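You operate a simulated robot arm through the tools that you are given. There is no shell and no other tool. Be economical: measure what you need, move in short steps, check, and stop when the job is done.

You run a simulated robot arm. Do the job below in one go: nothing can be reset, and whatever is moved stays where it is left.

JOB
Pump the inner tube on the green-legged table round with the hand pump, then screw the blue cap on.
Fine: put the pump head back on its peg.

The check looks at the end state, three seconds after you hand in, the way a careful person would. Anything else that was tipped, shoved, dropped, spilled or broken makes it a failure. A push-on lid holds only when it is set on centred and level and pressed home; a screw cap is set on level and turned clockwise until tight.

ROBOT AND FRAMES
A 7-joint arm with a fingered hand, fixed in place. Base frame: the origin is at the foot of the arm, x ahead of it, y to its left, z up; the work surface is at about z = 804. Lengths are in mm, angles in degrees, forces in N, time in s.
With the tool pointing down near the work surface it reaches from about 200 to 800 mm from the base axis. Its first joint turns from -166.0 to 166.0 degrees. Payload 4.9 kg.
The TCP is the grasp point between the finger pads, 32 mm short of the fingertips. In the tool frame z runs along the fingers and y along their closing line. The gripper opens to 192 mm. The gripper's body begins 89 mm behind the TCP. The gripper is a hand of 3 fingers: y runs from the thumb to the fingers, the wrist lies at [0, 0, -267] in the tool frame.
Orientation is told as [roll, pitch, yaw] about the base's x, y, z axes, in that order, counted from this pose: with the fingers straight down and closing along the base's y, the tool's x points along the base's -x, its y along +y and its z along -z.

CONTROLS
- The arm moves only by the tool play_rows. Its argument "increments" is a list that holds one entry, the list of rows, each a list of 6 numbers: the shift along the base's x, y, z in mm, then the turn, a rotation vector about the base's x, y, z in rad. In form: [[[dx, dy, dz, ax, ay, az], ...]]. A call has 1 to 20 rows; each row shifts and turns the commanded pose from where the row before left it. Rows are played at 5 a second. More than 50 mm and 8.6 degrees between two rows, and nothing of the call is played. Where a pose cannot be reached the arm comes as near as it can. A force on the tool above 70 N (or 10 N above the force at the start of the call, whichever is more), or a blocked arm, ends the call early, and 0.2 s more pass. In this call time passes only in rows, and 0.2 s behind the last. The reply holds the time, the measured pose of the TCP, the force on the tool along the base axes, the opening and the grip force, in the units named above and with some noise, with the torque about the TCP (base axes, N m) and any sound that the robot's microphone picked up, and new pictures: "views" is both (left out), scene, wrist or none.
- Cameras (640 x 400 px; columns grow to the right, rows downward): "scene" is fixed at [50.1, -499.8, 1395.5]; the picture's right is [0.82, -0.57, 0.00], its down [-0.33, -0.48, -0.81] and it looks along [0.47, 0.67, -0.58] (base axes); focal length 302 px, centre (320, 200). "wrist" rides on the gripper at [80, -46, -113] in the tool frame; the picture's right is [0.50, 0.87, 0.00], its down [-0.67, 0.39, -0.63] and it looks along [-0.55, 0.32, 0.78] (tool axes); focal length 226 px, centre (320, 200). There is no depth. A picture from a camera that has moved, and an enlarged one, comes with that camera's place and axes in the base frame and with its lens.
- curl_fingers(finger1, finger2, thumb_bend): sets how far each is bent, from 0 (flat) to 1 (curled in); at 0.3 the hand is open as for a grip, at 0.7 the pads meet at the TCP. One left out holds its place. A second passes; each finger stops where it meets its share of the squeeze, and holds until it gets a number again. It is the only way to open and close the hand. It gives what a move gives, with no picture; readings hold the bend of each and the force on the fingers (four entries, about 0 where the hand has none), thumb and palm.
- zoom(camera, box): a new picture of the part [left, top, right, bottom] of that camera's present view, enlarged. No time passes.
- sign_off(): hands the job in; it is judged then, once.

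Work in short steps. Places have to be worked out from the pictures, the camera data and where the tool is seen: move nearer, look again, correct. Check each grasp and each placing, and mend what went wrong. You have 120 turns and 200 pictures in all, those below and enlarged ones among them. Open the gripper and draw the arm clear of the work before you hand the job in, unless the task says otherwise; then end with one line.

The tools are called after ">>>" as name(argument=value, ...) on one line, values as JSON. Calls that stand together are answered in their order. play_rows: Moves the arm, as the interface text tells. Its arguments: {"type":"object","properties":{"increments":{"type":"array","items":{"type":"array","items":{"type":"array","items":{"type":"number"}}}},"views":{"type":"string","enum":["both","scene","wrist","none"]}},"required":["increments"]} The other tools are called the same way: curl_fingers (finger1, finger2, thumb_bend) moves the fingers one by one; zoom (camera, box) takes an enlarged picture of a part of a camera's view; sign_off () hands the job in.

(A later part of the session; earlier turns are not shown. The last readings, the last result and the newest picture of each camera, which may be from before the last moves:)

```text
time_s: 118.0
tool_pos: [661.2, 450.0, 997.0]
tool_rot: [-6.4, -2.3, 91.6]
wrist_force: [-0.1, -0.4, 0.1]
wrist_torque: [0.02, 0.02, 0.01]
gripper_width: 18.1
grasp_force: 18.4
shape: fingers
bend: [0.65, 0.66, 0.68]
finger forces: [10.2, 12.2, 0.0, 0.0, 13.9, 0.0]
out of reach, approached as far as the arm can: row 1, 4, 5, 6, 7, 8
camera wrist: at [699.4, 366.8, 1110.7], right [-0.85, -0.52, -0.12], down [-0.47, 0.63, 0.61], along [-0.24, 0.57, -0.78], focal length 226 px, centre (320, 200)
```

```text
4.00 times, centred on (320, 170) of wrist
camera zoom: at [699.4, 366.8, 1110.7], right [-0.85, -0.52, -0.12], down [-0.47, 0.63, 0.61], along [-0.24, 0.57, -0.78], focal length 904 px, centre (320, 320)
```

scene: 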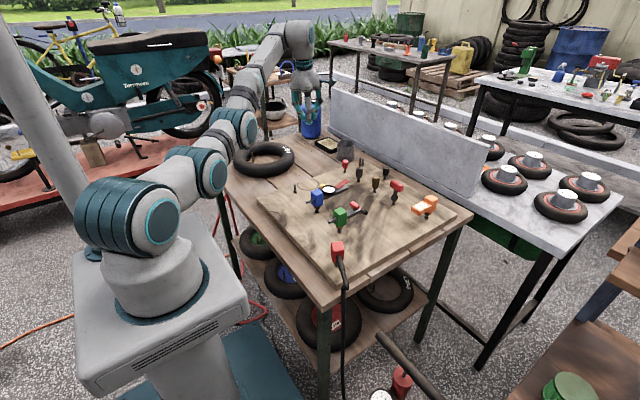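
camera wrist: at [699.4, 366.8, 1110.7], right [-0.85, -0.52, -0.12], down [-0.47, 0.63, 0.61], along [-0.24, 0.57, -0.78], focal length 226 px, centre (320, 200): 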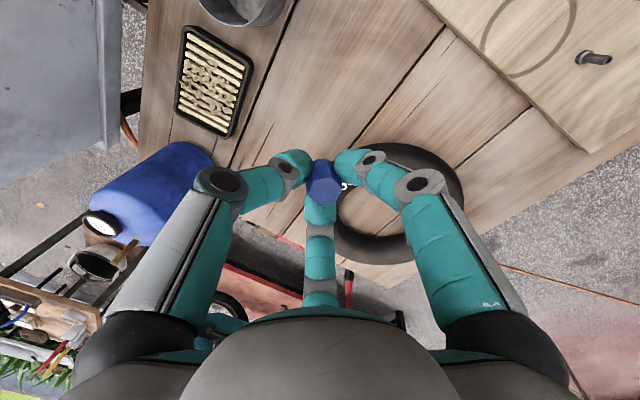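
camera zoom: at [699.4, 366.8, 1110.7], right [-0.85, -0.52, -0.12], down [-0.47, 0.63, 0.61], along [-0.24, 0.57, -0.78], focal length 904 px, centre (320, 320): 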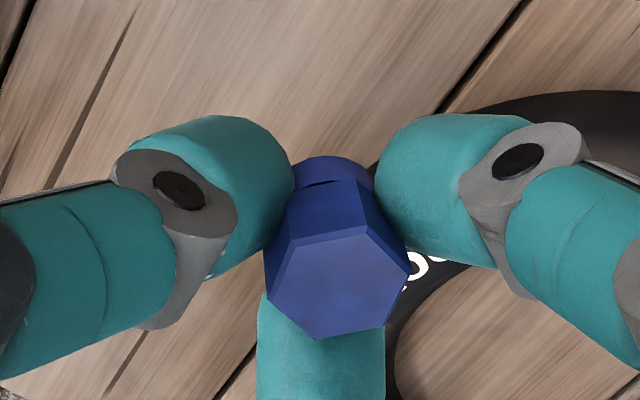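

The tube inflated has raised the stem a bit. Move closer to get a second view of the valve tip.

>>> play_rows(increments=[[[-36, 25, -7, 0, 0, 0], [-36, 25, -7, 0, 0, 0], [-36, 25, -7, 0, 0, 0], [-36, 25, -7, 0, 0, 0], [-37, 25, -8, 0, 0, 0]]], views="wrist")

>>> zoom(camera="wrist", box=[300, 80, 420, 180])

>>> zoom(camera="scene", box=[225, 125, 289, 165])

```text
time_s: 119.2
tool_pos: [517.3, 608.9, 970.7]
tool_rot: [-6.6, -2.4, 91.6]
wrist_force: [0.9, 0.0, -0.4]
wrist_torque: [0.04, 0.03, -0.01]
gripper_width: 18.3
grasp_force: 18.6
shape: fingers
bend: [0.65, 0.66, 0.68]
finger forces: [10.1, 12.3, 0.1, 0.0, 13.7, 0.0]
out of reach, approached as far as the arm can: row 1, 2, 3, 4, 5
camera wrist: at [554.3, 526.2, 1085.6], right [-0.85, -0.52, -0.12], down [-0.47, 0.63, 0.61], along [-0.24, 0.57, -0.78], focal length 226 px, centre (320, 200)
```

wrist: 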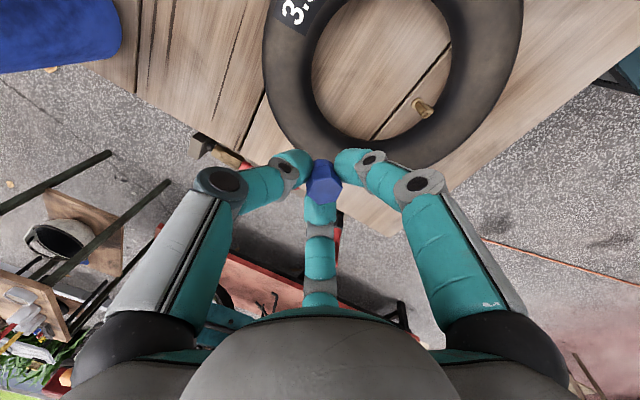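

```text
4.00 times, centred on (360, 130) of wrist
camera zoom: at [554.3, 526.2, 1085.6], right [-0.85, -0.52, -0.12], down [-0.47, 0.63, 0.61], along [-0.24, 0.57, -0.78], focal length 904 px, centre (160, 480)
```

zoom: 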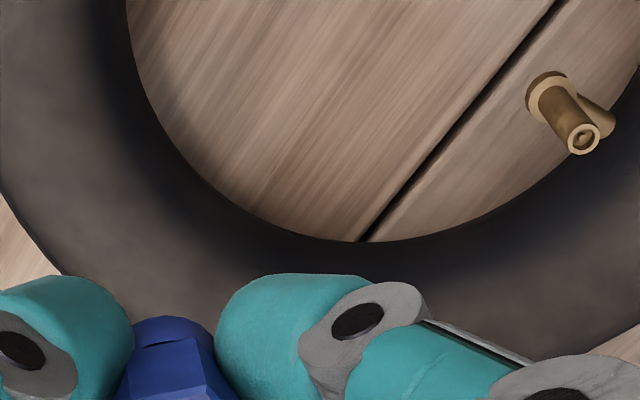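

```text
10.00 times, centred on (257, 145) of scene
camera zoom: at [50.1, -499.8, 1395.5], right [0.82, -0.57, 0.0], down [-0.33, -0.48, -0.81], along [0.47, 0.67, -0.58], focal length 3026 px, centre (950, 750)
```

zoom: 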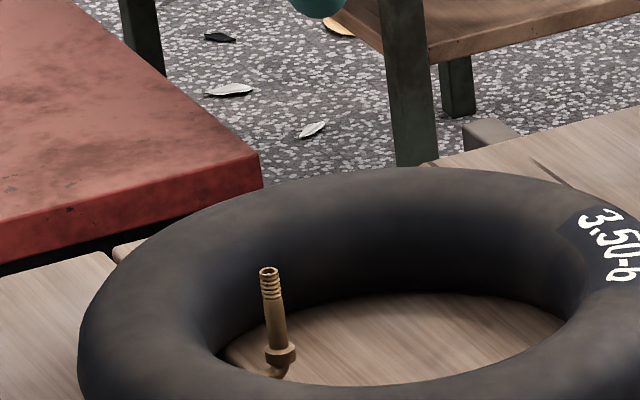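

Tip is at ≈(454, 545, 854). Bring the cap over it, staying high.

>>> play_rows(increments=[[[-21, -21, 0, 0, 0, 0], [-21, -21, 0, 0, 0, 0], [-21, -21, -10, 0, 0, 0], [0, 0, -20, 0, 0, 0]]])

>>> zoom(camera="scene", box=[230, 115, 278, 155])

>>> zoom(camera="wrist", box=[240, 110, 400, 210])

```text
time_s: 120.2
tool_pos: [453.4, 548.8, 949.4]
tool_rot: [-7.0, -3.0, 91.7]
wrist_force: [1.0, 1.2, 4.4]
wrist_torque: [-0.06, 0.06, 0.0]
gripper_width: 17.9
grasp_force: 17.7
shape: fingers
bend: [0.66, 0.66, 0.68]
finger forces: [9.6, 12.1, 0.0, 0.0, 13.7, 0.1]
out of reach, approached as far as the arm can: row 1
camera wrist: at [490.6, 464.1, 1062.2], right [-0.84, -0.52, -0.13], down [-0.48, 0.63, 0.61], along [-0.24, 0.58, -0.78], focal length 226 px, centre (320, 200)
```

scene: 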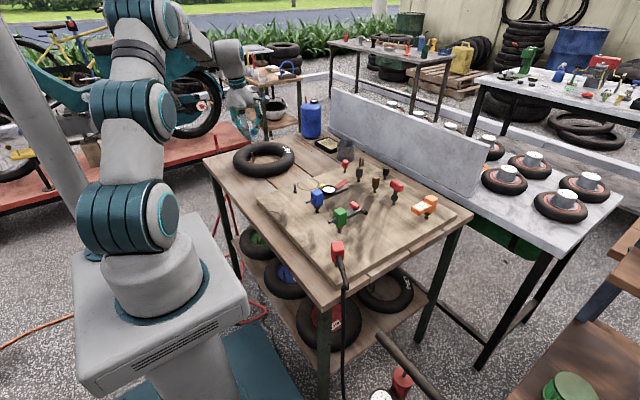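
wrist: 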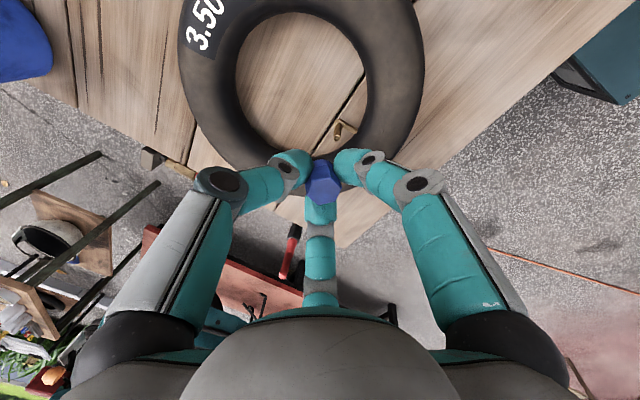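

```text
10.00 times, centred on (254, 135) of scene
camera zoom: at [50.1, -499.8, 1395.5], right [0.82, -0.57, 0.0], down [-0.33, -0.48, -0.81], along [0.47, 0.67, -0.58], focal length 3026 px, centre (980, 850)
```

zoom: 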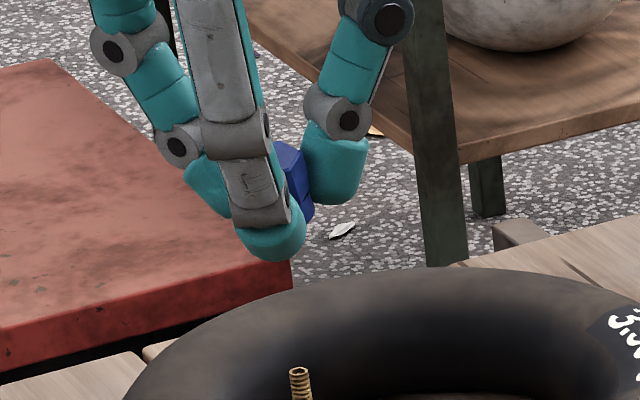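

```text
4.00 times, centred on (320, 160) of wrist
camera zoom: at [490.6, 464.1, 1062.2], right [-0.84, -0.52, -0.13], down [-0.48, 0.63, 0.61], along [-0.24, 0.58, -0.78], focal length 904 px, centre (320, 360)
```

zoom: 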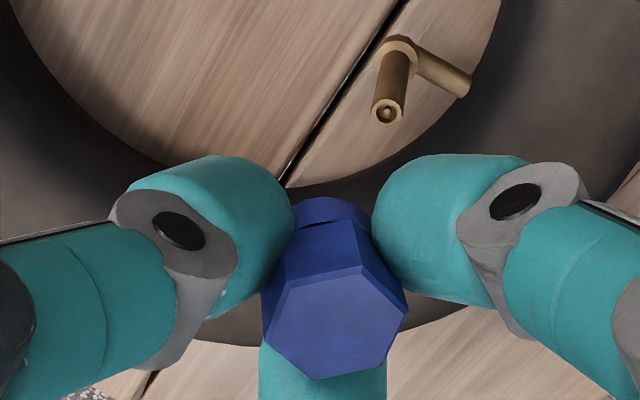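

The cap has aligned itself with the fingers, so I untilt the hand to make it level, align over the tip, and lower to ~20 mm above.

>>> play_rows(increments=[[[1.5, -1.4, -10, -0.0275, 0.0575, 0], [1.5, -1.4, -10, -0.0275, 0.0575, 0], [0, 0, -18, 0, 0, 0]]], views="none")

>>> zoom(camera="scene", box=[233, 125, 281, 165])

>>> zoom(camera="wrist", box=[240, 110, 400, 210])

```text
time_s: 121.0
tool_pos: [456.3, 543.7, 904.1]
tool_rot: [0.3, 0.6, 91.6]
wrist_force: [-0.6, -0.4, -0.6]
wrist_torque: [0.0, 0.01, 0.0]
gripper_width: 17.5
grasp_force: 17.7
shape: fingers
bend: [0.66, 0.66, 0.68]
finger forces: [9.5, 11.9, 0.0, 0.1, 13.4, 0.1]
```

```text
10.00 times, centred on (257, 145) of scene
camera zoom: at [50.1, -499.8, 1395.5], right [0.82, -0.57, 0.0], down [-0.33, -0.48, -0.81], along [0.47, 0.67, -0.58], focal length 3026 px, centre (950, 750)
```

zoom: 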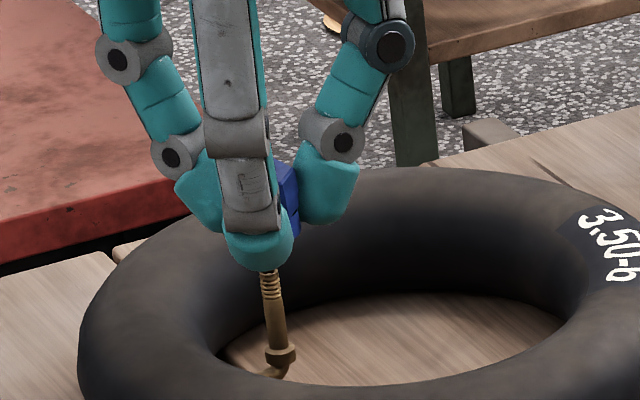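

```text
4.00 times, centred on (320, 160) of wrist
camera zoom: at [506.2, 467.2, 1016.7], right [-0.85, -0.52, 0.01], down [-0.4, 0.67, 0.63], along [-0.33, 0.53, -0.78], focal length 904 px, centre (320, 360)
```

zoom: 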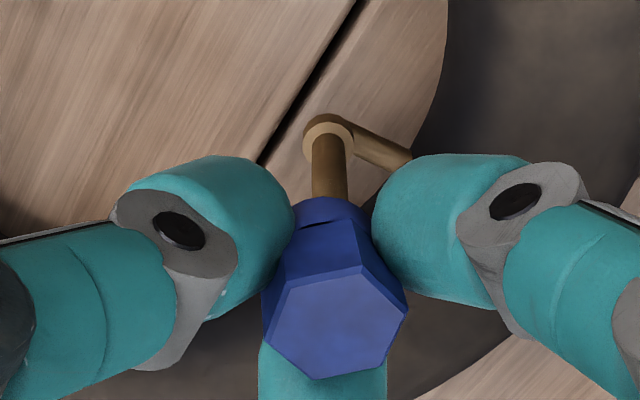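

Lateral and depth alignment both check out; cap bottom should meet the tip in ≈14 mm. Lower until light contact.

>>> play_rows(increments=[[[0, 0, -5, 0, 0, 0], [0, 0, -4, 0, 0, 0], [0, 0, -2, 0, 0, 0], [0, 0, -1.5, 0, 0, 0], [0, 0, -1.5, 0, 0, 0]]], views="none")

>>> zoom(camera="wrist", box=[280, 120, 360, 180])

>>> zoom(camera="scene", box=[239, 130, 279, 160])

```text
time_s: 122.2
tool_pos: [457.1, 544.1, 889.4]
tool_rot: [0.1, 0.4, 91.5]
wrist_force: [-0.4, 0.1, -0.6]
wrist_torque: [0.02, 0.0, 0.0]
gripper_width: 17.5
grasp_force: 17.6
shape: fingers
bend: [0.66, 0.66, 0.68]
finger forces: [9.5, 12.0, 0.0, 0.0, 13.5, 0.1]
```

```text
6.67 times, centred on (320, 150) of wrist
camera zoom: at [506.1, 466.8, 1003.1], right [-0.85, -0.52, 0.01], down [-0.4, 0.67, 0.63], along [-0.33, 0.53, -0.78], focal length 1507 px, centre (320, 533)
```

zoom: 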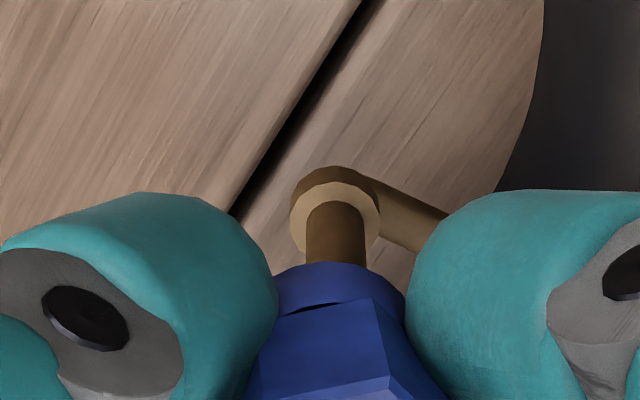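

```text
13.33 times, centred on (259, 145) of scene
camera zoom: at [50.1, -499.8, 1395.5], right [0.82, -0.57, 0.0], down [-0.33, -0.48, -0.81], along [0.47, 0.67, -0.58], focal length 4034 px, centre (1133, 933)
```

zoom: 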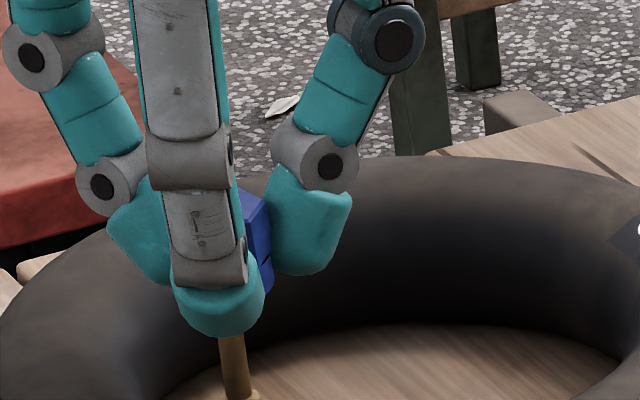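

Still aligned. A few more mm in 1 mm steps.

>>> play_rows(increments=[[[0, 0, -1, 0, 0, 0], [0, 0, -1, 0, 0, 0], [0, 0, -1, 0, 0, 0], [0, 0, -1, 0, 0, 0]]], views="none")

>>> zoom(camera="wrist", box=[280, 120, 360, 180])

```text
time_s: 123.2
tool_pos: [456.3, 543.3, 886.7]
tool_rot: [0.0, 0.5, 91.5]
wrist_force: [0.2, 0.8, -0.6]
wrist_torque: [0.0, -0.01, 0.0]
gripper_width: 17.4
grasp_force: 17.5
shape: fingers
bend: [0.66, 0.66, 0.68]
finger forces: [9.6, 12.0, 0.0, 0.0, 13.5, 0.1]
```

```text
6.67 times, centred on (320, 150) of wrist
camera zoom: at [506.3, 466.6, 1000.0], right [-0.85, -0.52, 0.01], down [-0.4, 0.67, 0.63], along [-0.33, 0.53, -0.78], focal length 1507 px, centre (320, 533)
```

zoom: 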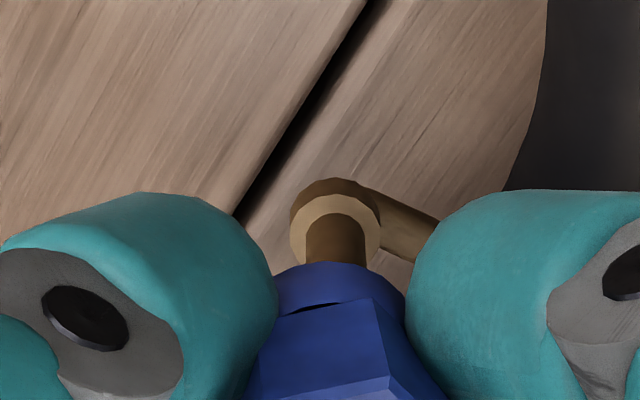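

>>> play_rows(increments=[[[0, 0, -1, 0, 0, 0], [0, 0, -1, 0, 0, 0], [0, 0, -1, 0, 0, 0], [0, 0, -1, 0, 0, 0]]], views="none")

>>> zoom(camera="wrist", box=[280, 120, 360, 180])

>>> zoom(camera="scene", box=[239, 135, 279, 165])

```text
time_s: 124.2
tool_pos: [454.8, 543.2, 881.9]
tool_rot: [0.2, 0.5, 91.6]
wrist_force: [-4.0, 2.0, 6.2]
wrist_torque: [0.07, 0.18, 0.0]
gripper_width: 17.3
grasp_force: 20.1
shape: fingers
bend: [0.66, 0.66, 0.68]
finger forces: [11.4, 15.6, 0.1, 0.0, 12.6, 0.0]
```

```text
6.67 times, centred on (320, 150) of wrist
camera zoom: at [505.5, 466.9, 994.9], right [-0.85, -0.52, 0.01], down [-0.4, 0.67, 0.63], along [-0.33, 0.53, -0.78], focal length 1507 px, centre (320, 533)
```

zoom: 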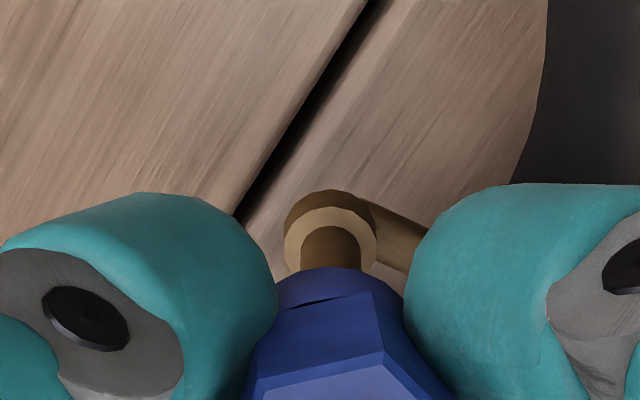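

```text
13.33 times, centred on (259, 150) of scene
camera zoom: at [50.1, -499.8, 1395.5], right [0.82, -0.57, 0.0], down [-0.33, -0.48, -0.81], along [0.47, 0.67, -0.58], focal length 4034 px, centre (1133, 867)
```

zoom: 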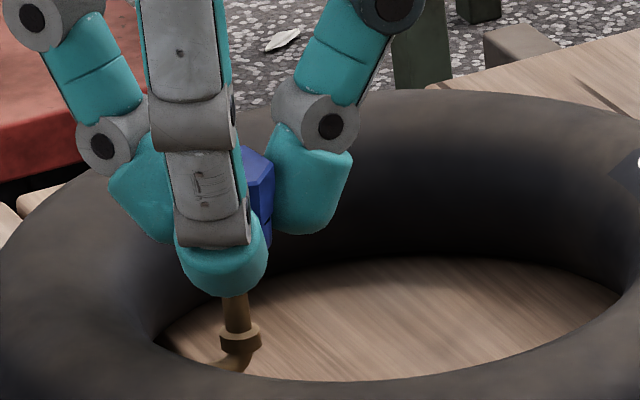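

Contact at 6 N. Now turn clockwise (−z) with slight down-feed to engage the thread.

>>> play_rows(increments=[[[0, 0, -0.3, 0, 0, -0.14], [0, 0, -0.1, 0, 0, -0.14], [0, 0, -0.1, 0, 0, -0.14], [0, 0, -0.1, 0, 0, -0.14], [0, 0, -0.1, 0, 0, -0.14], [0, 0, -0.1, 0, 0, -0.14], [0, 0, -0.1, 0, 0, -0.14], [0, 0, -0.1, 0, 0, -0.14], [0, 0, -0.1, 0, 0, -0.14], [0, 0, -0.1, 0, 0, -0.14]]], views="none")

>>> zoom(camera="wrist", box=[240, 110, 400, 210])

>>> zoom(camera="scene", box=[239, 135, 279, 165])

```text
time_s: 126.4
tool_pos: [456.0, 544.7, 881.2]
tool_rot: [0.3, 0.6, 11.2]
wrist_force: [-1.2, 0.0, -0.3]
wrist_torque: [-0.01, 0.02, -0.03]
gripper_width: 17.3
grasp_force: 18.8
shape: fingers
bend: [0.65, 0.66, 0.68]
finger forces: [10.7, 13.5, 0.0, 0.1, 14.7, 0.1]
```

```text
4.00 times, centred on (320, 160) of wrist
camera zoom: at [389.7, 483.3, 994.5], right [-0.66, 0.75, 0.01], down [0.59, 0.51, 0.63], along [0.47, 0.42, -0.78], focal length 904 px, centre (320, 360)
```

zoom: 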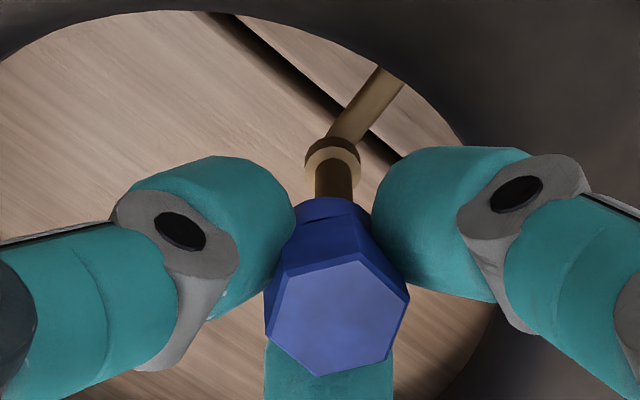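

```text
13.33 times, centred on (259, 150) of scene
camera zoom: at [50.1, -499.8, 1395.5], right [0.82, -0.57, 0.0], down [-0.33, -0.48, -0.81], along [0.47, 0.67, -0.58], focal length 4034 px, centre (1133, 867)
```

zoom: 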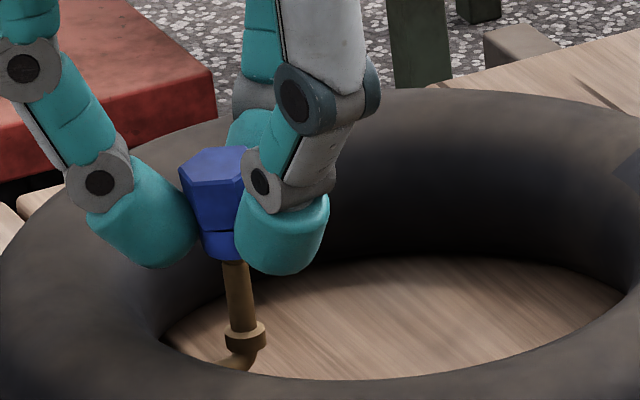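

Thread appears engaged: force has dropped to zero and the cap sits straight on the stem. Keep turning clockwise.

>>> play_rows(increments=[[[0, 0, -0.1, 0, 0, -0.14], [0, 0, -0.1, 0, 0, -0.14], [0, 0, -0.1, 0, 0, -0.14], [0, 0, -0.1, 0, 0, -0.14], [0, 0, -0.1, 0, 0, -0.14], [0, 0, -0.1, 0, 0, -0.14], [0, 0, -0.1, 0, 0, -0.14], [0, 0, -0.1, 0, 0, -0.14], [0, 0, -0.1, 0, 0, -0.14], [0, 0, -0.1, 0, 0, -0.14]]], views="none")

>>> play_rows(increments=[[[0, 0, -0.1, 0, 0, -0.14], [0, 0, -0.1, 0, 0, -0.14], [0, 0, -0.1, 0, 0, -0.14], [0, 0, -0.1, 0, 0, -0.14], [0, 0, -0.1, 0, 0, -0.14], [0, 0, -0.1, 0, 0, -0.14], [0, 0, -0.1, 0, 0, -0.14], [0, 0, -0.1, 0, 0, -0.14], [0, 0, -0.1, 0, 0, -0.14]]], views="none")

>>> zoom(camera="wrist", box=[240, 110, 400, 210])

>>> zoom(camera="scene", box=[239, 135, 279, 165])

```text
time_s: 128.6
tool_pos: [456.5, 543.9, 881.5]
tool_rot: [0.2, 0.4, -68.9]
wrist_force: [-3.1, -1.8, 4.4]
wrist_torque: [-0.01, 0.08, 0.13]
gripper_width: 17.2
grasp_force: 20.5
shape: fingers
bend: [0.65, 0.67, 0.68]
finger forces: [12.8, 10.5, 0.0, 0.0, 17.6, 0.0]
```

```text
time_s: 130.6
tool_pos: [458.0, 543.3, 880.2]
tool_rot: [0.1, 0.6, -141.1]
wrist_force: [-4.7, 3.5, 3.8]
wrist_torque: [0.09, 0.04, 0.07]
gripper_width: 16.2
grasp_force: 19.0
shape: fingers
bend: [0.65, 0.67, 0.68]
finger forces: [10.9, 10.6, 0.1, 0.0, 16.4, 0.0]
```

```text
4.00 times, centred on (320, 160) of wrist
camera zoom: at [490.3, 629.4, 992.5], right [0.93, -0.36, 0.01], down [-0.29, -0.73, 0.63], along [-0.22, -0.59, -0.78], focal length 904 px, centre (320, 360)
```

zoom: 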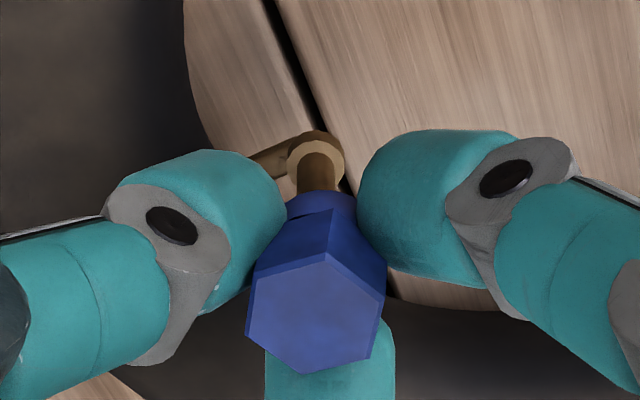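

```text
13.33 times, centred on (259, 150) of scene
camera zoom: at [50.1, -499.8, 1395.5], right [0.82, -0.57, 0.0], down [-0.33, -0.48, -0.81], along [0.47, 0.67, -0.58], focal length 4034 px, centre (1133, 867)
```

zoom: 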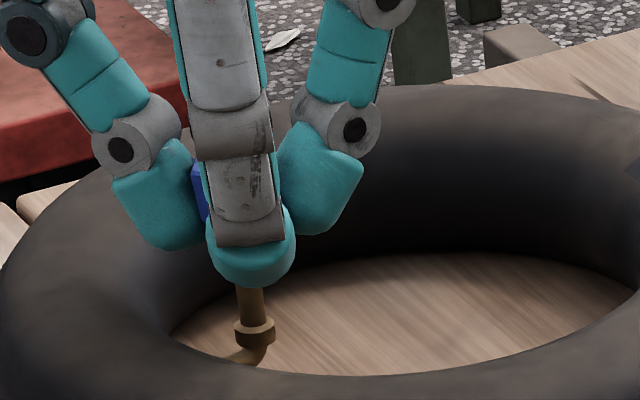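

Cap has turned ~230°, with reaction torque appearing. Open and look at how the cap sits before regrasping.

>>> curl_fingers(finger1=0.5, finger2=0.5, thumb_bend=0.5)

>>> zoom(camera="wrist", box=[240, 110, 400, 210])

>>> zoom(camera="scene", box=[239, 135, 279, 165])

```text
time_s: 131.6
tool_pos: [457.2, 544.3, 877.5]
tool_rot: [0.2, 0.5, -141.0]
wrist_force: [0.6, 0.8, 0.3]
wrist_torque: [-0.02, -0.01, 0.0]
gripper_width: 83.8
grasp_force: 0.0
shape: fingers
bend: [0.5, 0.5, 0.5]
finger forces: [0.0, 0.1, 0.1, 0.0, 0.0, 0.1]
```

```text
4.00 times, centred on (320, 160) of wrist
camera zoom: at [490.1, 629.2, 992.2], right [0.93, -0.36, 0.01], down [-0.28, -0.73, 0.63], along [-0.22, -0.59, -0.78], focal length 904 px, centre (320, 360)
```

zoom: 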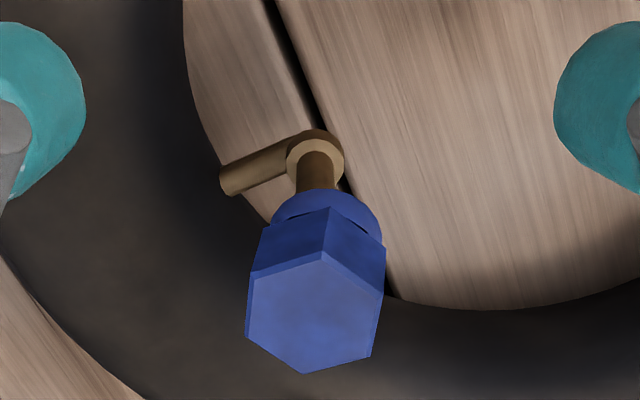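

```text
13.33 times, centred on (259, 150) of scene
camera zoom: at [50.1, -499.8, 1395.5], right [0.82, -0.57, 0.0], down [-0.33, -0.48, -0.81], along [0.47, 0.67, -0.58], focal length 4034 px, centre (1133, 867)
```

zoom: 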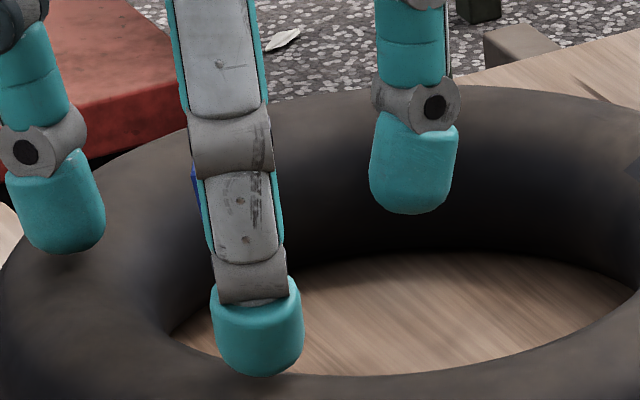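

Cap sits level and centred at ≈(458, 545). Rewind the wrist, regrasp and continue clockwise.

>>> play_rows(increments=[[[0.5, 1, 0, 0, 0, 0.147], [0, 0, 0, 0, 0, 0.147], [0, 0, 0, 0, 0, 0.147], [0, 0, 0, 0, 0, 0.147], [0, 0, 0, 0, 0, 0.147], [0, 0, 0, 0, 0, 0.147], [0, 0, 0, 0, 0, 0.147], [0, 0, 0, 0, 0, 0.147], [0, 0, 0, 0, 0, 0.147], [0, 0, 0, 0, 0, 0.147], [0, 0, 0, 0, 0, 0.147], [0, 0, 0, 0, 0, 0.147], [0, 0, 0, 0, 0, 0.147], [0, 0, 0, 0, 0, 0.147]]], views="none")

>>> play_rows(increments=[[[0, 0, 0, 0, 0, 0.147], [0, 0, 0, 0, 0, 0.147], [0, 0, 0, 0, 0, 0.147], [0, 0, 0, 0, 0, 0.147], [0, 0, 0, 0, 0, 0.147], [0, 0, 0, 0, 0, 0.147], [0, 0, 0, 0, 0, 0.147], [0, 0, 0, 0, 0, 0.147], [0, 0, 0, 0, 0, 0.147], [0, 0, 0, 0, 0, 0.147], [0, 0, 0, 0, 0, 0.147], [0, 0, 0, 0, 0, 0.147], [0, 0, 0, 0, 0, 0.147], [0, 0, 0, 0, 0, 0.147]]], views="none")

>>> curl_fingers(finger1=1.0, finger2=1.0, thumb_bend=0.745)

>>> zoom(camera="wrist", box=[240, 110, 400, 210])

```text
time_s: 134.6
tool_pos: [456.3, 544.3, 878.0]
tool_rot: [0.1, 0.6, -23.0]
wrist_force: [0.6, -0.7, -0.3]
wrist_torque: [0.03, 0.01, -0.01]
gripper_width: 83.6
grasp_force: 0.1
shape: fingers
bend: [0.5, 0.5, 0.5]
finger forces: [0.1, 0.1, 0.0, 0.0, 0.1, 0.1]
```

```text
time_s: 137.6
tool_pos: [457.5, 544.9, 879.5]
tool_rot: [0.1, 0.6, 95.0]
wrist_force: [-0.4, -1.3, -0.4]
wrist_torque: [-0.02, -0.02, -0.02]
gripper_width: 83.7
grasp_force: 0.0
shape: fingers
bend: [0.5, 0.5, 0.5]
finger forces: [0.1, 0.0, 0.1, 0.1, 0.1, 0.1]
```

```text
time_s: 138.6
tool_pos: [457.3, 545.1, 878.6]
tool_rot: [0.3, 0.5, 94.8]
wrist_force: [0.0, 1.0, -1.4]
wrist_torque: [0.03, -0.01, 0.0]
gripper_width: 14.1
grasp_force: 17.2
shape: fingers
bend: [0.66, 0.65, 0.68]
finger forces: [9.9, 10.7, 0.1, 0.0, 12.8, 0.1]
```

```text
4.00 times, centred on (320, 160) of wrist
camera zoom: at [511.4, 470.5, 992.4], right [-0.82, -0.57, 0.01], down [-0.44, 0.64, 0.63], along [-0.36, 0.51, -0.78], focal length 904 px, centre (320, 360)
```

zoom: 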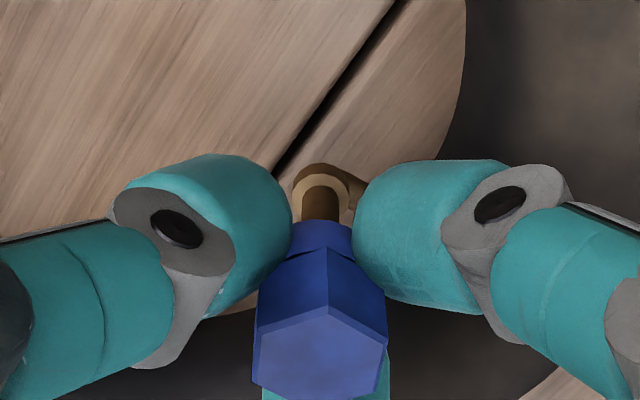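

Gripped well. Turn clockwise, checking torque along the way.

>>> play_rows(increments=[[[0, 0, -0.05, 0, 0, -0.14], [0, 0, -0.05, 0, 0, -0.14], [0, 0, -0.05, 0, 0, -0.14], [0, 0, -0.05, 0, 0, -0.14], [0, 0, -0.05, 0, 0, -0.14], [0, 0, -0.05, 0, 0, -0.14]]], views="none")

>>> play_rows(increments=[[[0, 0, -0.05, 0, 0, -0.14], [0, 0, -0.05, 0, 0, -0.14], [0, 0, -0.05, 0, 0, -0.14], [0, 0, -0.05, 0, 0, -0.14], [0, 0, -0.05, 0, 0, -0.14], [0, 0, -0.05, 0, 0, -0.14], [0, 0, -0.05, 0, 0, -0.14], [0, 0, -0.05, 0, 0, -0.14]]], views="none")

>>> zoom(camera="wrist", box=[240, 110, 400, 210])

>>> zoom(camera="scene", box=[239, 135, 279, 165])

```text
time_s: 140.0
tool_pos: [456.2, 543.5, 876.9]
tool_rot: [0.2, 0.4, 46.6]
wrist_force: [-1.0, -0.2, -0.4]
wrist_torque: [0.04, -0.02, 0.08]
gripper_width: 14.0
grasp_force: 17.4
shape: fingers
bend: [0.66, 0.65, 0.67]
finger forces: [11.7, 11.0, 0.0, 0.0, 12.2, 0.1]
```

```text
time_s: 141.8
tool_pos: [456.8, 544.1, 877.7]
tool_rot: [0.1, 0.5, -17.7]
wrist_force: [-0.7, 0.3, -0.5]
wrist_torque: [0.04, -0.04, 0.1]
gripper_width: 13.6
grasp_force: 18.7
shape: fingers
bend: [0.66, 0.66, 0.67]
finger forces: [12.5, 12.1, 0.0, 0.1, 13.1, 0.0]
```

```text
4.00 times, centred on (320, 160) of wrist
camera zoom: at [369.7, 524.9, 990.8], right [-0.21, 0.98, 0.01], down [0.76, 0.16, 0.63], along [0.61, 0.14, -0.78], focal length 904 px, centre (320, 360)
```

zoom: 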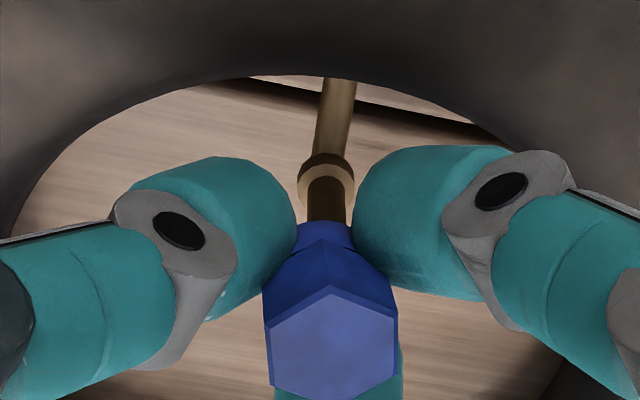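

```text
13.33 times, centred on (259, 150) of scene
camera zoom: at [50.1, -499.8, 1395.5], right [0.82, -0.57, 0.0], down [-0.33, -0.48, -0.81], along [0.47, 0.67, -0.58], focal length 4034 px, centre (1133, 867)
```

zoom: 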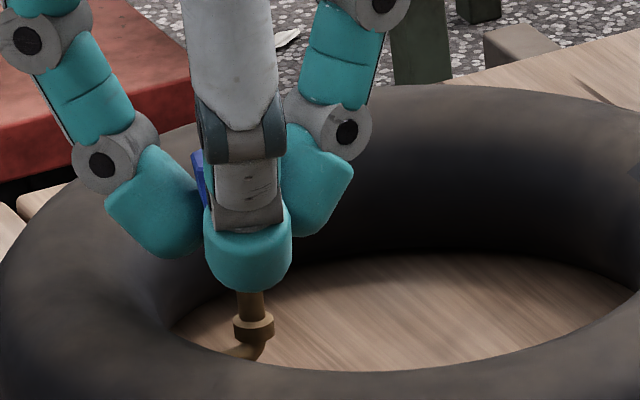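

The cap still turns with the hand (~0.1 N·m). Continue clockwise.

>>> play_rows(increments=[[[0, 0, -0.05, 0, 0, -0.14], [0, 0, -0.05, 0, 0, -0.14], [0, 0, -0.05, 0, 0, -0.14], [0, 0, -0.05, 0, 0, -0.14], [0, 0, -0.05, 0, 0, -0.14], [0, 0, -0.05, 0, 0, -0.14], [0, 0, -0.05, 0, 0, -0.14]]], views="none")

>>> zoom(camera="wrist", box=[240, 110, 400, 210])

>>> play_rows(increments=[[[0, 0, 0, 0, 0, -0.14], [0, 0, 0, 0, 0, -0.14], [0, 0, 0, 0, 0, -0.14], [0, 0, 0, 0, 0, -0.14], [0, 0, 0, 0, 0, -0.14], [0, 0, 0, 0, 0, -0.14], [0, 0, 0, 0, 0, -0.14], [0, 0, 0, 0, 0, -0.14]]], views="none")

>>> zoom(camera="wrist", box=[240, 110, 400, 210])

```text
time_s: 143.4
tool_pos: [457.0, 544.0, 876.7]
tool_rot: [0.2, 0.5, -73.9]
wrist_force: [0.9, 0.2, -0.6]
wrist_torque: [-0.09, -0.15, 0.09]
gripper_width: 13.1
grasp_force: 18.2
shape: fingers
bend: [0.66, 0.66, 0.68]
finger forces: [11.0, 13.3, 0.0, 0.1, 12.3, 0.0]
```

```text
4.00 times, centred on (320, 160) of wrist
camera zoom: at [392.0, 607.0, 989.8], right [0.69, 0.72, 0.01], down [0.56, -0.54, 0.63], along [0.46, -0.43, -0.78], focal length 904 px, centre (320, 360)
```

zoom: 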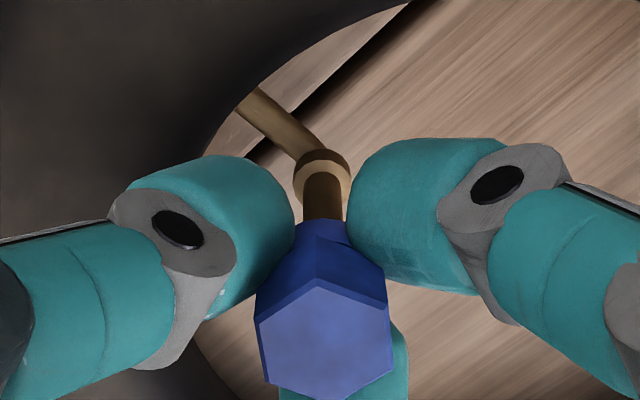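

```text
time_s: 145.2
tool_pos: [457.8, 544.2, 878.0]
tool_rot: [0.2, 0.4, -137.9]
wrist_force: [-0.8, 0.2, -0.7]
wrist_torque: [-0.11, -0.11, 0.04]
gripper_width: 12.5
grasp_force: 17.4
shape: fingers
bend: [0.66, 0.66, 0.68]
finger forces: [11.1, 12.5, 0.0, 0.0, 11.8, 0.0]
```

```text
4.00 times, centred on (320, 160) of wrist
camera zoom: at [485.6, 631.4, 990.4], right [0.95, -0.31, 0.01], down [-0.24, -0.74, 0.63], along [-0.19, -0.6, -0.78], focal length 904 px, centre (320, 360)
```

zoom: 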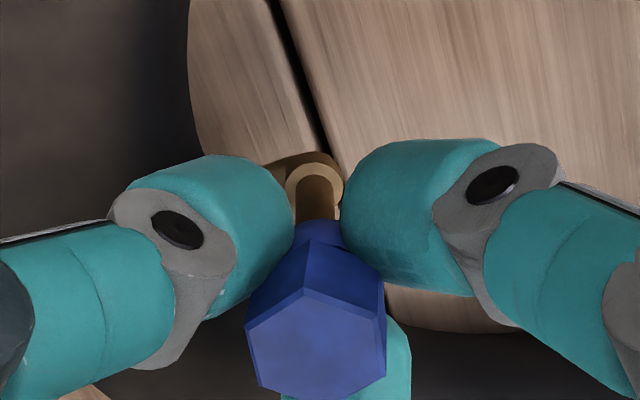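

Still threading down smoothly. Another cycle: open, rewind, regrasp slightly lower, and turn clockwise.

>>> curl_fingers(finger1=0.5, finger2=0.5, thumb_bend=0.5)

>>> play_rows(increments=[[[0, 0, -0.5, 0, 0, 0.147], [0, 0, -0.5, 0, 0, 0.147], [0, 0, -0.5, 0, 0, 0.147], [0, 0, 0, 0, 0, 0.147], [0, 0, 0, 0, 0, 0.147], [0, 0, 0, 0, 0, 0.147], [0, 0, 0, 0, 0, 0.147], [0, 0, 0, 0, 0, 0.147], [0, 0, 0, 0, 0, 0.147], [0, 0, 0, 0, 0, 0.147], [0, 0, 0, 0, 0, 0.147], [0, 0, 0, 0, 0, 0.147], [0, 0, 0, 0, 0, 0.147], [0, 0, 0, 0, 0, 0.147]]], views="none")

>>> play_rows(increments=[[[0, 0, 0, 0, 0, 0.147], [0, 0, 0, 0, 0, 0.147], [0, 0, 0, 0, 0, 0.147], [0, 0, 0, 0, 0, 0.147], [0, 0, 0, 0, 0, 0.147], [0, 0, 0, 0, 0, 0.147], [0, 0, 0, 0, 0, 0.147], [0, 0, 0, 0, 0, 0.147], [0, 0, 0, 0, 0, 0.147], [0, 0, 0, 0, 0, 0.147], [0, 0, 0, 0, 0, 0.147], [0, 0, 0, 0, 0, 0.147], [0, 0, 0, 0, 0, 0.147], [0, 0, 0, 0, 0, 0.147]]], views="none")

>>> zoom(camera="scene", box=[239, 135, 279, 165])

>>> curl_fingers(finger1=1.0, finger2=1.0, thumb_bend=0.745)

>>> zoom(camera="wrist", box=[240, 110, 400, 210])

```text
time_s: 146.2
tool_pos: [456.3, 543.9, 877.2]
tool_rot: [0.1, 0.5, -137.7]
wrist_force: [-0.7, -0.5, 0.4]
wrist_torque: [-0.02, -0.03, -0.01]
gripper_width: 83.6
grasp_force: 0.1
shape: fingers
bend: [0.5, 0.5, 0.5]
finger forces: [0.0, 0.0, 0.0, 0.0, 0.0, 0.0]
```

```text
time_s: 149.2
tool_pos: [457.4, 545.1, 875.5]
tool_rot: [0.2, 0.6, -19.7]
wrist_force: [-2.3, 1.1, 5.0]
wrist_torque: [-0.23, 0.14, -0.16]
gripper_width: 83.7
grasp_force: 2.2
shape: fingers
bend: [0.5, 0.5, 0.5]
finger forces: [0.1, 0.0, 0.0, 0.1, 4.6, 0.0]
```

```text
time_s: 152.2
tool_pos: [458.1, 546.0, 877.4]
tool_rot: [0.0, 0.4, 98.1]
wrist_force: [1.8, 1.8, 6.4]
wrist_torque: [0.29, 0.13, -0.17]
gripper_width: 84.4
grasp_force: 3.2
shape: fingers
bend: [0.5, 0.5, 0.5]
finger forces: [0.0, 5.0, 0.0, 0.1, 0.0, 0.1]
```

```text
13.33 times, centred on (259, 150) of scene
camera zoom: at [50.1, -499.8, 1395.5], right [0.82, -0.57, 0.0], down [-0.33, -0.48, -0.81], along [0.47, 0.67, -0.58], focal length 4034 px, centre (1133, 867)
```

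zoom: 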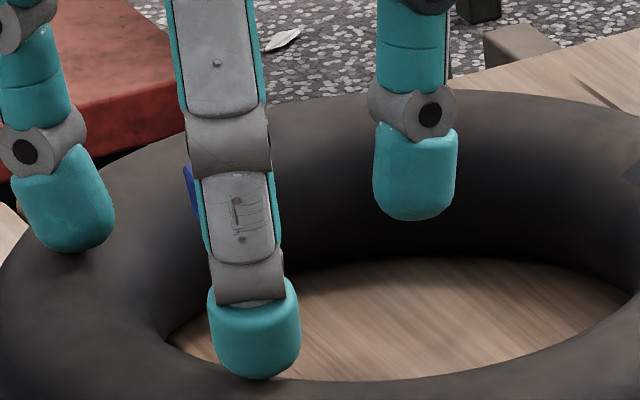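

```text
time_s: 153.2
tool_pos: [459.2, 545.3, 874.9]
tool_rot: [0.2, 0.5, 97.9]
wrist_force: [0.8, 0.3, -1.0]
wrist_torque: [-0.02, 0.01, 0.04]
gripper_width: 14.1
grasp_force: 17.3
shape: fingers
bend: [0.66, 0.66, 0.68]
finger forces: [11.2, 11.5, 0.1, 0.0, 12.2, 0.0]
```

```text
4.00 times, centred on (320, 160) of wrist
camera zoom: at [515.7, 473.9, 988.8], right [-0.79, -0.62, 0.01], down [-0.48, 0.62, 0.63], along [-0.39, 0.49, -0.78], focal length 904 px, centre (320, 360)
```

zoom: 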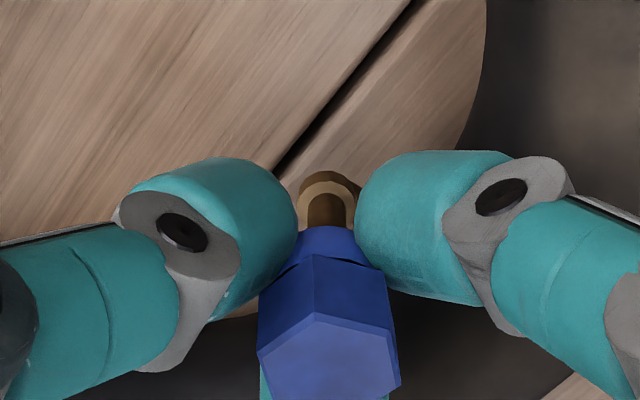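

A finger brushed the tube lightly while open; I'll open less next time. Turn clockwise again.

>>> play_rows(increments=[[[0, 0, 0, 0, 0, -0.14], [0, 0, 0, 0, 0, -0.14], [0, 0, 0, 0, 0, -0.14], [0, 0, 0, 0, 0, -0.14], [0, 0, 0, 0, 0, -0.14], [0, 0, 0, 0, 0, -0.14], [0, 0, 0, 0, 0, -0.14], [0, 0, 0, 0, 0, -0.14], [0, 0, 0, 0, 0, -0.14], [0, 0, 0, 0, 0, -0.14]]], views="none")

>>> zoom(camera="wrist", box=[240, 110, 400, 210])

>>> play_rows(increments=[[[0, 0, 0, 0, 0, -0.14], [0, 0, 0, 0, 0, -0.14], [0, 0, 0, 0, 0, -0.14], [0, 0, 0, 0, 0, -0.14], [0, 0, 0, 0, 0, -0.14], [0, 0, 0, 0, 0, -0.14], [0, 0, 0, 0, 0, -0.14], [0, 0, 0, 0, 0, -0.14], [0, 0, 0, 0, 0, -0.14], [0, 0, 0, 0, 0, -0.14]]], views="none")

>>> zoom(camera="wrist", box=[240, 110, 400, 210])

```text
time_s: 155.4
tool_pos: [455.7, 544.2, 876.5]
tool_rot: [0.1, 0.5, 17.6]
wrist_force: [0.8, -0.2, -1.7]
wrist_torque: [0.0, 0.0, 0.03]
gripper_width: 13.6
grasp_force: 17.1
shape: fingers
bend: [0.66, 0.66, 0.68]
finger forces: [11.8, 11.3, 0.0, 0.1, 12.6, 0.0]
```

```text
4.00 times, centred on (320, 160) of wrist
camera zoom: at [397.2, 477.1, 988.8], right [-0.74, 0.67, 0.01], down [0.53, 0.57, 0.63], along [0.42, 0.47, -0.78], focal length 904 px, centre (320, 360)
```

zoom: 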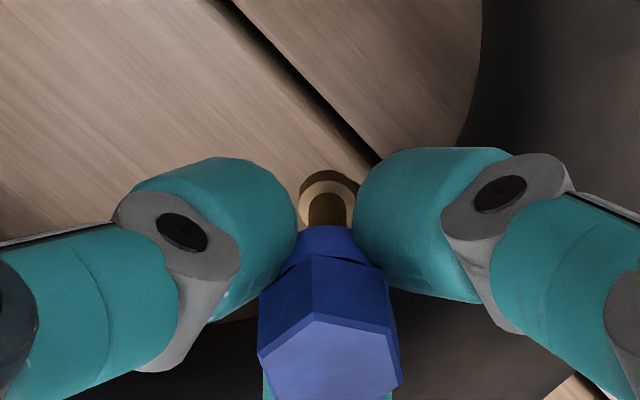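

```text
time_s: 157.6
tool_pos: [456.8, 544.7, 875.4]
tool_rot: [0.1, 0.5, -62.6]
wrist_force: [-0.3, 0.2, -1.7]
wrist_torque: [-0.01, 0.02, 0.11]
gripper_width: 13.8
grasp_force: 17.9
shape: fingers
bend: [0.66, 0.66, 0.68]
finger forces: [11.8, 11.2, 0.0, 0.0, 12.6, 0.0]
```

```text
4.00 times, centred on (320, 160) of wrist
camera zoom: at [381.5, 593.4, 988.9], right [0.54, 0.84, 0.01], down [0.65, -0.42, 0.63], along [0.53, -0.33, -0.78], focal length 904 px, centre (320, 360)
```

zoom: 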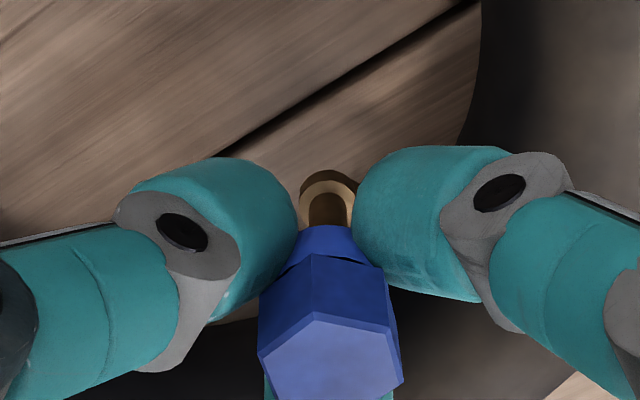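

The tube itself has been rotating with the cap, meaning the cap is tight. Stop and look at the scene.

>>> zoom(camera="scene", box=[200, 115, 320, 195])

```text
5.00 times, centred on (260, 155) of scene
camera zoom: at [50.1, -499.8, 1395.5], right [0.82, -0.57, 0.0], down [-0.33, -0.48, -0.81], along [0.47, 0.67, -0.58], focal length 1513 px, centre (620, 425)
```

zoom: 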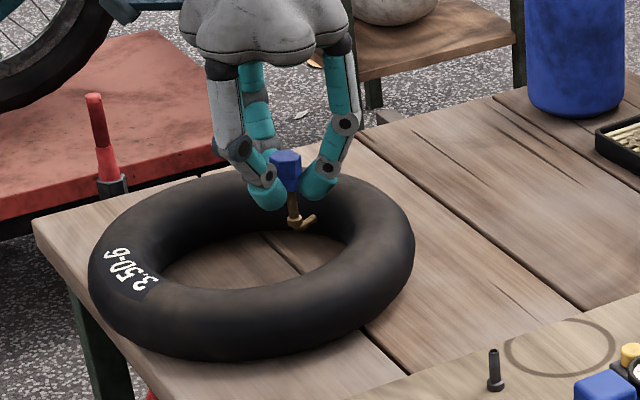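

The cap was already tight at the end of the previous cycle; since then the whole tube swung ~160° about the valve. I'll keep turning clockwise (never loosening) to bring the tube round to its original place.

>>> play_rows(increments=[[[0, 0, 0, 0, 0, -0.14], [0, 0, 0, 0, 0, -0.14], [0, 0, 0, 0, 0, -0.14], [0, 0, 0, 0, 0, -0.14], [0, 0, 0, 0, 0, -0.14], [0, 0, 0, 0, 0, -0.14], [0, 0, 0, 0, 0, -0.14], [0, 0, 0, 0, 0, -0.14], [0, 0, 0, 0, 0, -0.14], [0, 0, 0, 0, 0, -0.14], [0, 0, 0, 0, 0, -0.14], [0, 0, 0, 0, 0, -0.14]]], views="none")

>>> zoom(camera="scene", box=[200, 115, 320, 195])

```text
time_s: 160.2
tool_pos: [456.3, 544.7, 875.3]
tool_rot: [0.2, 0.5, -158.8]
wrist_force: [0.0, -0.4, -2.1]
wrist_torque: [0.06, 0.06, 0.1]
gripper_width: 13.3
grasp_force: 17.5
shape: fingers
bend: [0.66, 0.66, 0.68]
finger forces: [11.7, 11.1, 0.0, 0.0, 12.7, 0.0]
no pictures are left
```

```text
refused: no pictures are left
```

Pictures are used up, so I continue on force/torque readings. Open slightly, rise clear of tube, rewind exactly 120° (hex symmetry), and come back down.

>>> curl_fingers(finger1=0.56, finger2=0.56, thumb_bend=0.56)

>>> play_rows(increments=[[[0, 0, 5, 0, 0, 0], [0, 0, 10, 0, 0, 0], [0, 0, 5, 0, 0, 0], [0, 0, 0, 0, 0, 0.1396], [0, 0, 0, 0, 0, 0.1396], [0, 0, 0, 0, 0, 0.1396], [0, 0, 0, 0, 0, 0.1396], [0, 0, 0, 0, 0, 0.1396], [0, 0, 0, 0, 0, 0.1396], [0, 0, 0, 0, 0, 0.1396], [0, 0, 0, 0, 0, 0.1396], [0, 0, 0, 0, 0, 0.1396], [0, 0, 0, 0, 0, 0.1396], [0, 0, 0, 0, 0, 0.1396], [0, 0, 0, 0, 0, 0.1396], [0, 0, 0, 0, 0, 0.1396], [0, 0, 0, 0, 0, 0.1396], [0, 0, 0, 0, 0, 0.1396]]], views="none")

>>> play_rows(increments=[[[0, 0, -8, 0, 0, 0], [0, 0, -6, 0, 0, 0], [0, 0, -6, 0, 0, 0]]], views="none")

```text
time_s: 161.2
tool_pos: [457.1, 545.7, 875.2]
tool_rot: [0.3, 0.5, -158.7]
wrist_force: [0.2, -0.4, 0.3]
wrist_torque: [0.04, -0.01, -0.02]
gripper_width: 58.3
grasp_force: 0.1
shape: fingers
bend: [0.56, 0.56, 0.56]
finger forces: [0.1, 0.0, 0.0, 0.1, 0.0, 0.1]
```

```text
time_s: 165.0
tool_pos: [456.4, 544.9, 895.4]
tool_rot: [0.1, 0.6, -38.6]
wrist_force: [0.0, -1.5, -0.2]
wrist_torque: [0.0, 0.01, 0.02]
gripper_width: 58.4
grasp_force: 0.0
shape: fingers
bend: [0.56, 0.56, 0.56]
finger forces: [0.0, 0.1, 0.0, 0.0, 0.0, 0.0]
no pictures are left
```

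```text
time_s: 165.8
tool_pos: [455.9, 544.8, 874.6]
tool_rot: [0.2, 0.5, -38.8]
wrist_force: [-0.3, -0.1, 0.0]
wrist_torque: [-0.03, 0.02, -0.01]
gripper_width: 58.1
grasp_force: 0.0
shape: fingers
bend: [0.56, 0.56, 0.56]
finger forces: [0.0, 0.0, 0.1, 0.1, 0.0, 0.1]
no pictures are left
```

No contact anywhere. Grip again, expecting the same ≈13 mm width, then turn clockwise 104°.

>>> curl_fingers(finger1=1.0, finger2=1.0, thumb_bend=0.745)

>>> play_rows(increments=[[[0, 0, 0, 0, 0, -0.14], [0, 0, 0, 0, 0, -0.14], [0, 0, 0, 0, 0, -0.14], [0, 0, 0, 0, 0, -0.14], [0, 0, 0, 0, 0, -0.14]]], views="none")

```text
time_s: 166.8
tool_pos: [458.4, 544.9, 877.4]
tool_rot: [0.1, 0.5, -38.8]
wrist_force: [0.0, -0.1, -2.3]
wrist_torque: [-0.01, -0.02, 0.05]
gripper_width: 13.6
grasp_force: 18.1
shape: fingers
bend: [0.66, 0.66, 0.68]
finger forces: [11.2, 11.8, 0.0, 0.1, 13.0, 0.0]
```

```text
time_s: 168.0
tool_pos: [457.3, 546.4, 875.2]
tool_rot: [0.2, 0.5, -78.9]
wrist_force: [0.4, -0.4, -1.3]
wrist_torque: [-0.01, 0.0, 0.06]
gripper_width: 13.9
grasp_force: 17.7
shape: fingers
bend: [0.66, 0.66, 0.68]
finger forces: [11.4, 11.6, 0.1, 0.0, 13.1, 0.0]
no pictures are left
```

Same grip width and torque as before. Finish the remaining ~60°, the last part with slight down-pressure to snug the cap.

>>> play_rows(increments=[[[0, 0, 0, 0, 0, -0.14], [0, 0, 0, 0, 0, -0.14], [0, 0, 0, 0, 0, -0.14], [0, 0, 0, 0, 0, -0.14], [0, 0, 0, 0, 0, -0.14], [0, 0, 0, 0, 0, -0.14]]], views="none")

>>> play_rows(increments=[[[0, 0, -1, 0, 0, 0], [0, 0, -1, 0, 0, -0.05], [0, 0, 0, 0, 0, -0.1], [0, 0, 0, 0, 0, -0.1]]], views="none")

```text
time_s: 169.4
tool_pos: [456.8, 546.4, 874.9]
tool_rot: [0.2, 0.5, -127.0]
wrist_force: [0.3, 0.1, -1.3]
wrist_torque: [0.0, 0.0, 0.1]
gripper_width: 13.4
grasp_force: 18.5
shape: fingers
bend: [0.66, 0.66, 0.68]
finger forces: [12.1, 11.2, 0.1, 0.0, 13.4, 0.0]
no pictures are left
```

```text
time_s: 170.4
tool_pos: [456.3, 544.3, 873.2]
tool_rot: [0.1, 0.5, -141.3]
wrist_force: [-4.0, -0.3, 3.5]
wrist_torque: [-0.02, 0.06, 0.16]
gripper_width: 12.7
grasp_force: 19.9
shape: fingers
bend: [0.66, 0.66, 0.68]
finger forces: [12.8, 11.8, 0.0, 0.0, 15.6, 0.0]
no pictures are left
```

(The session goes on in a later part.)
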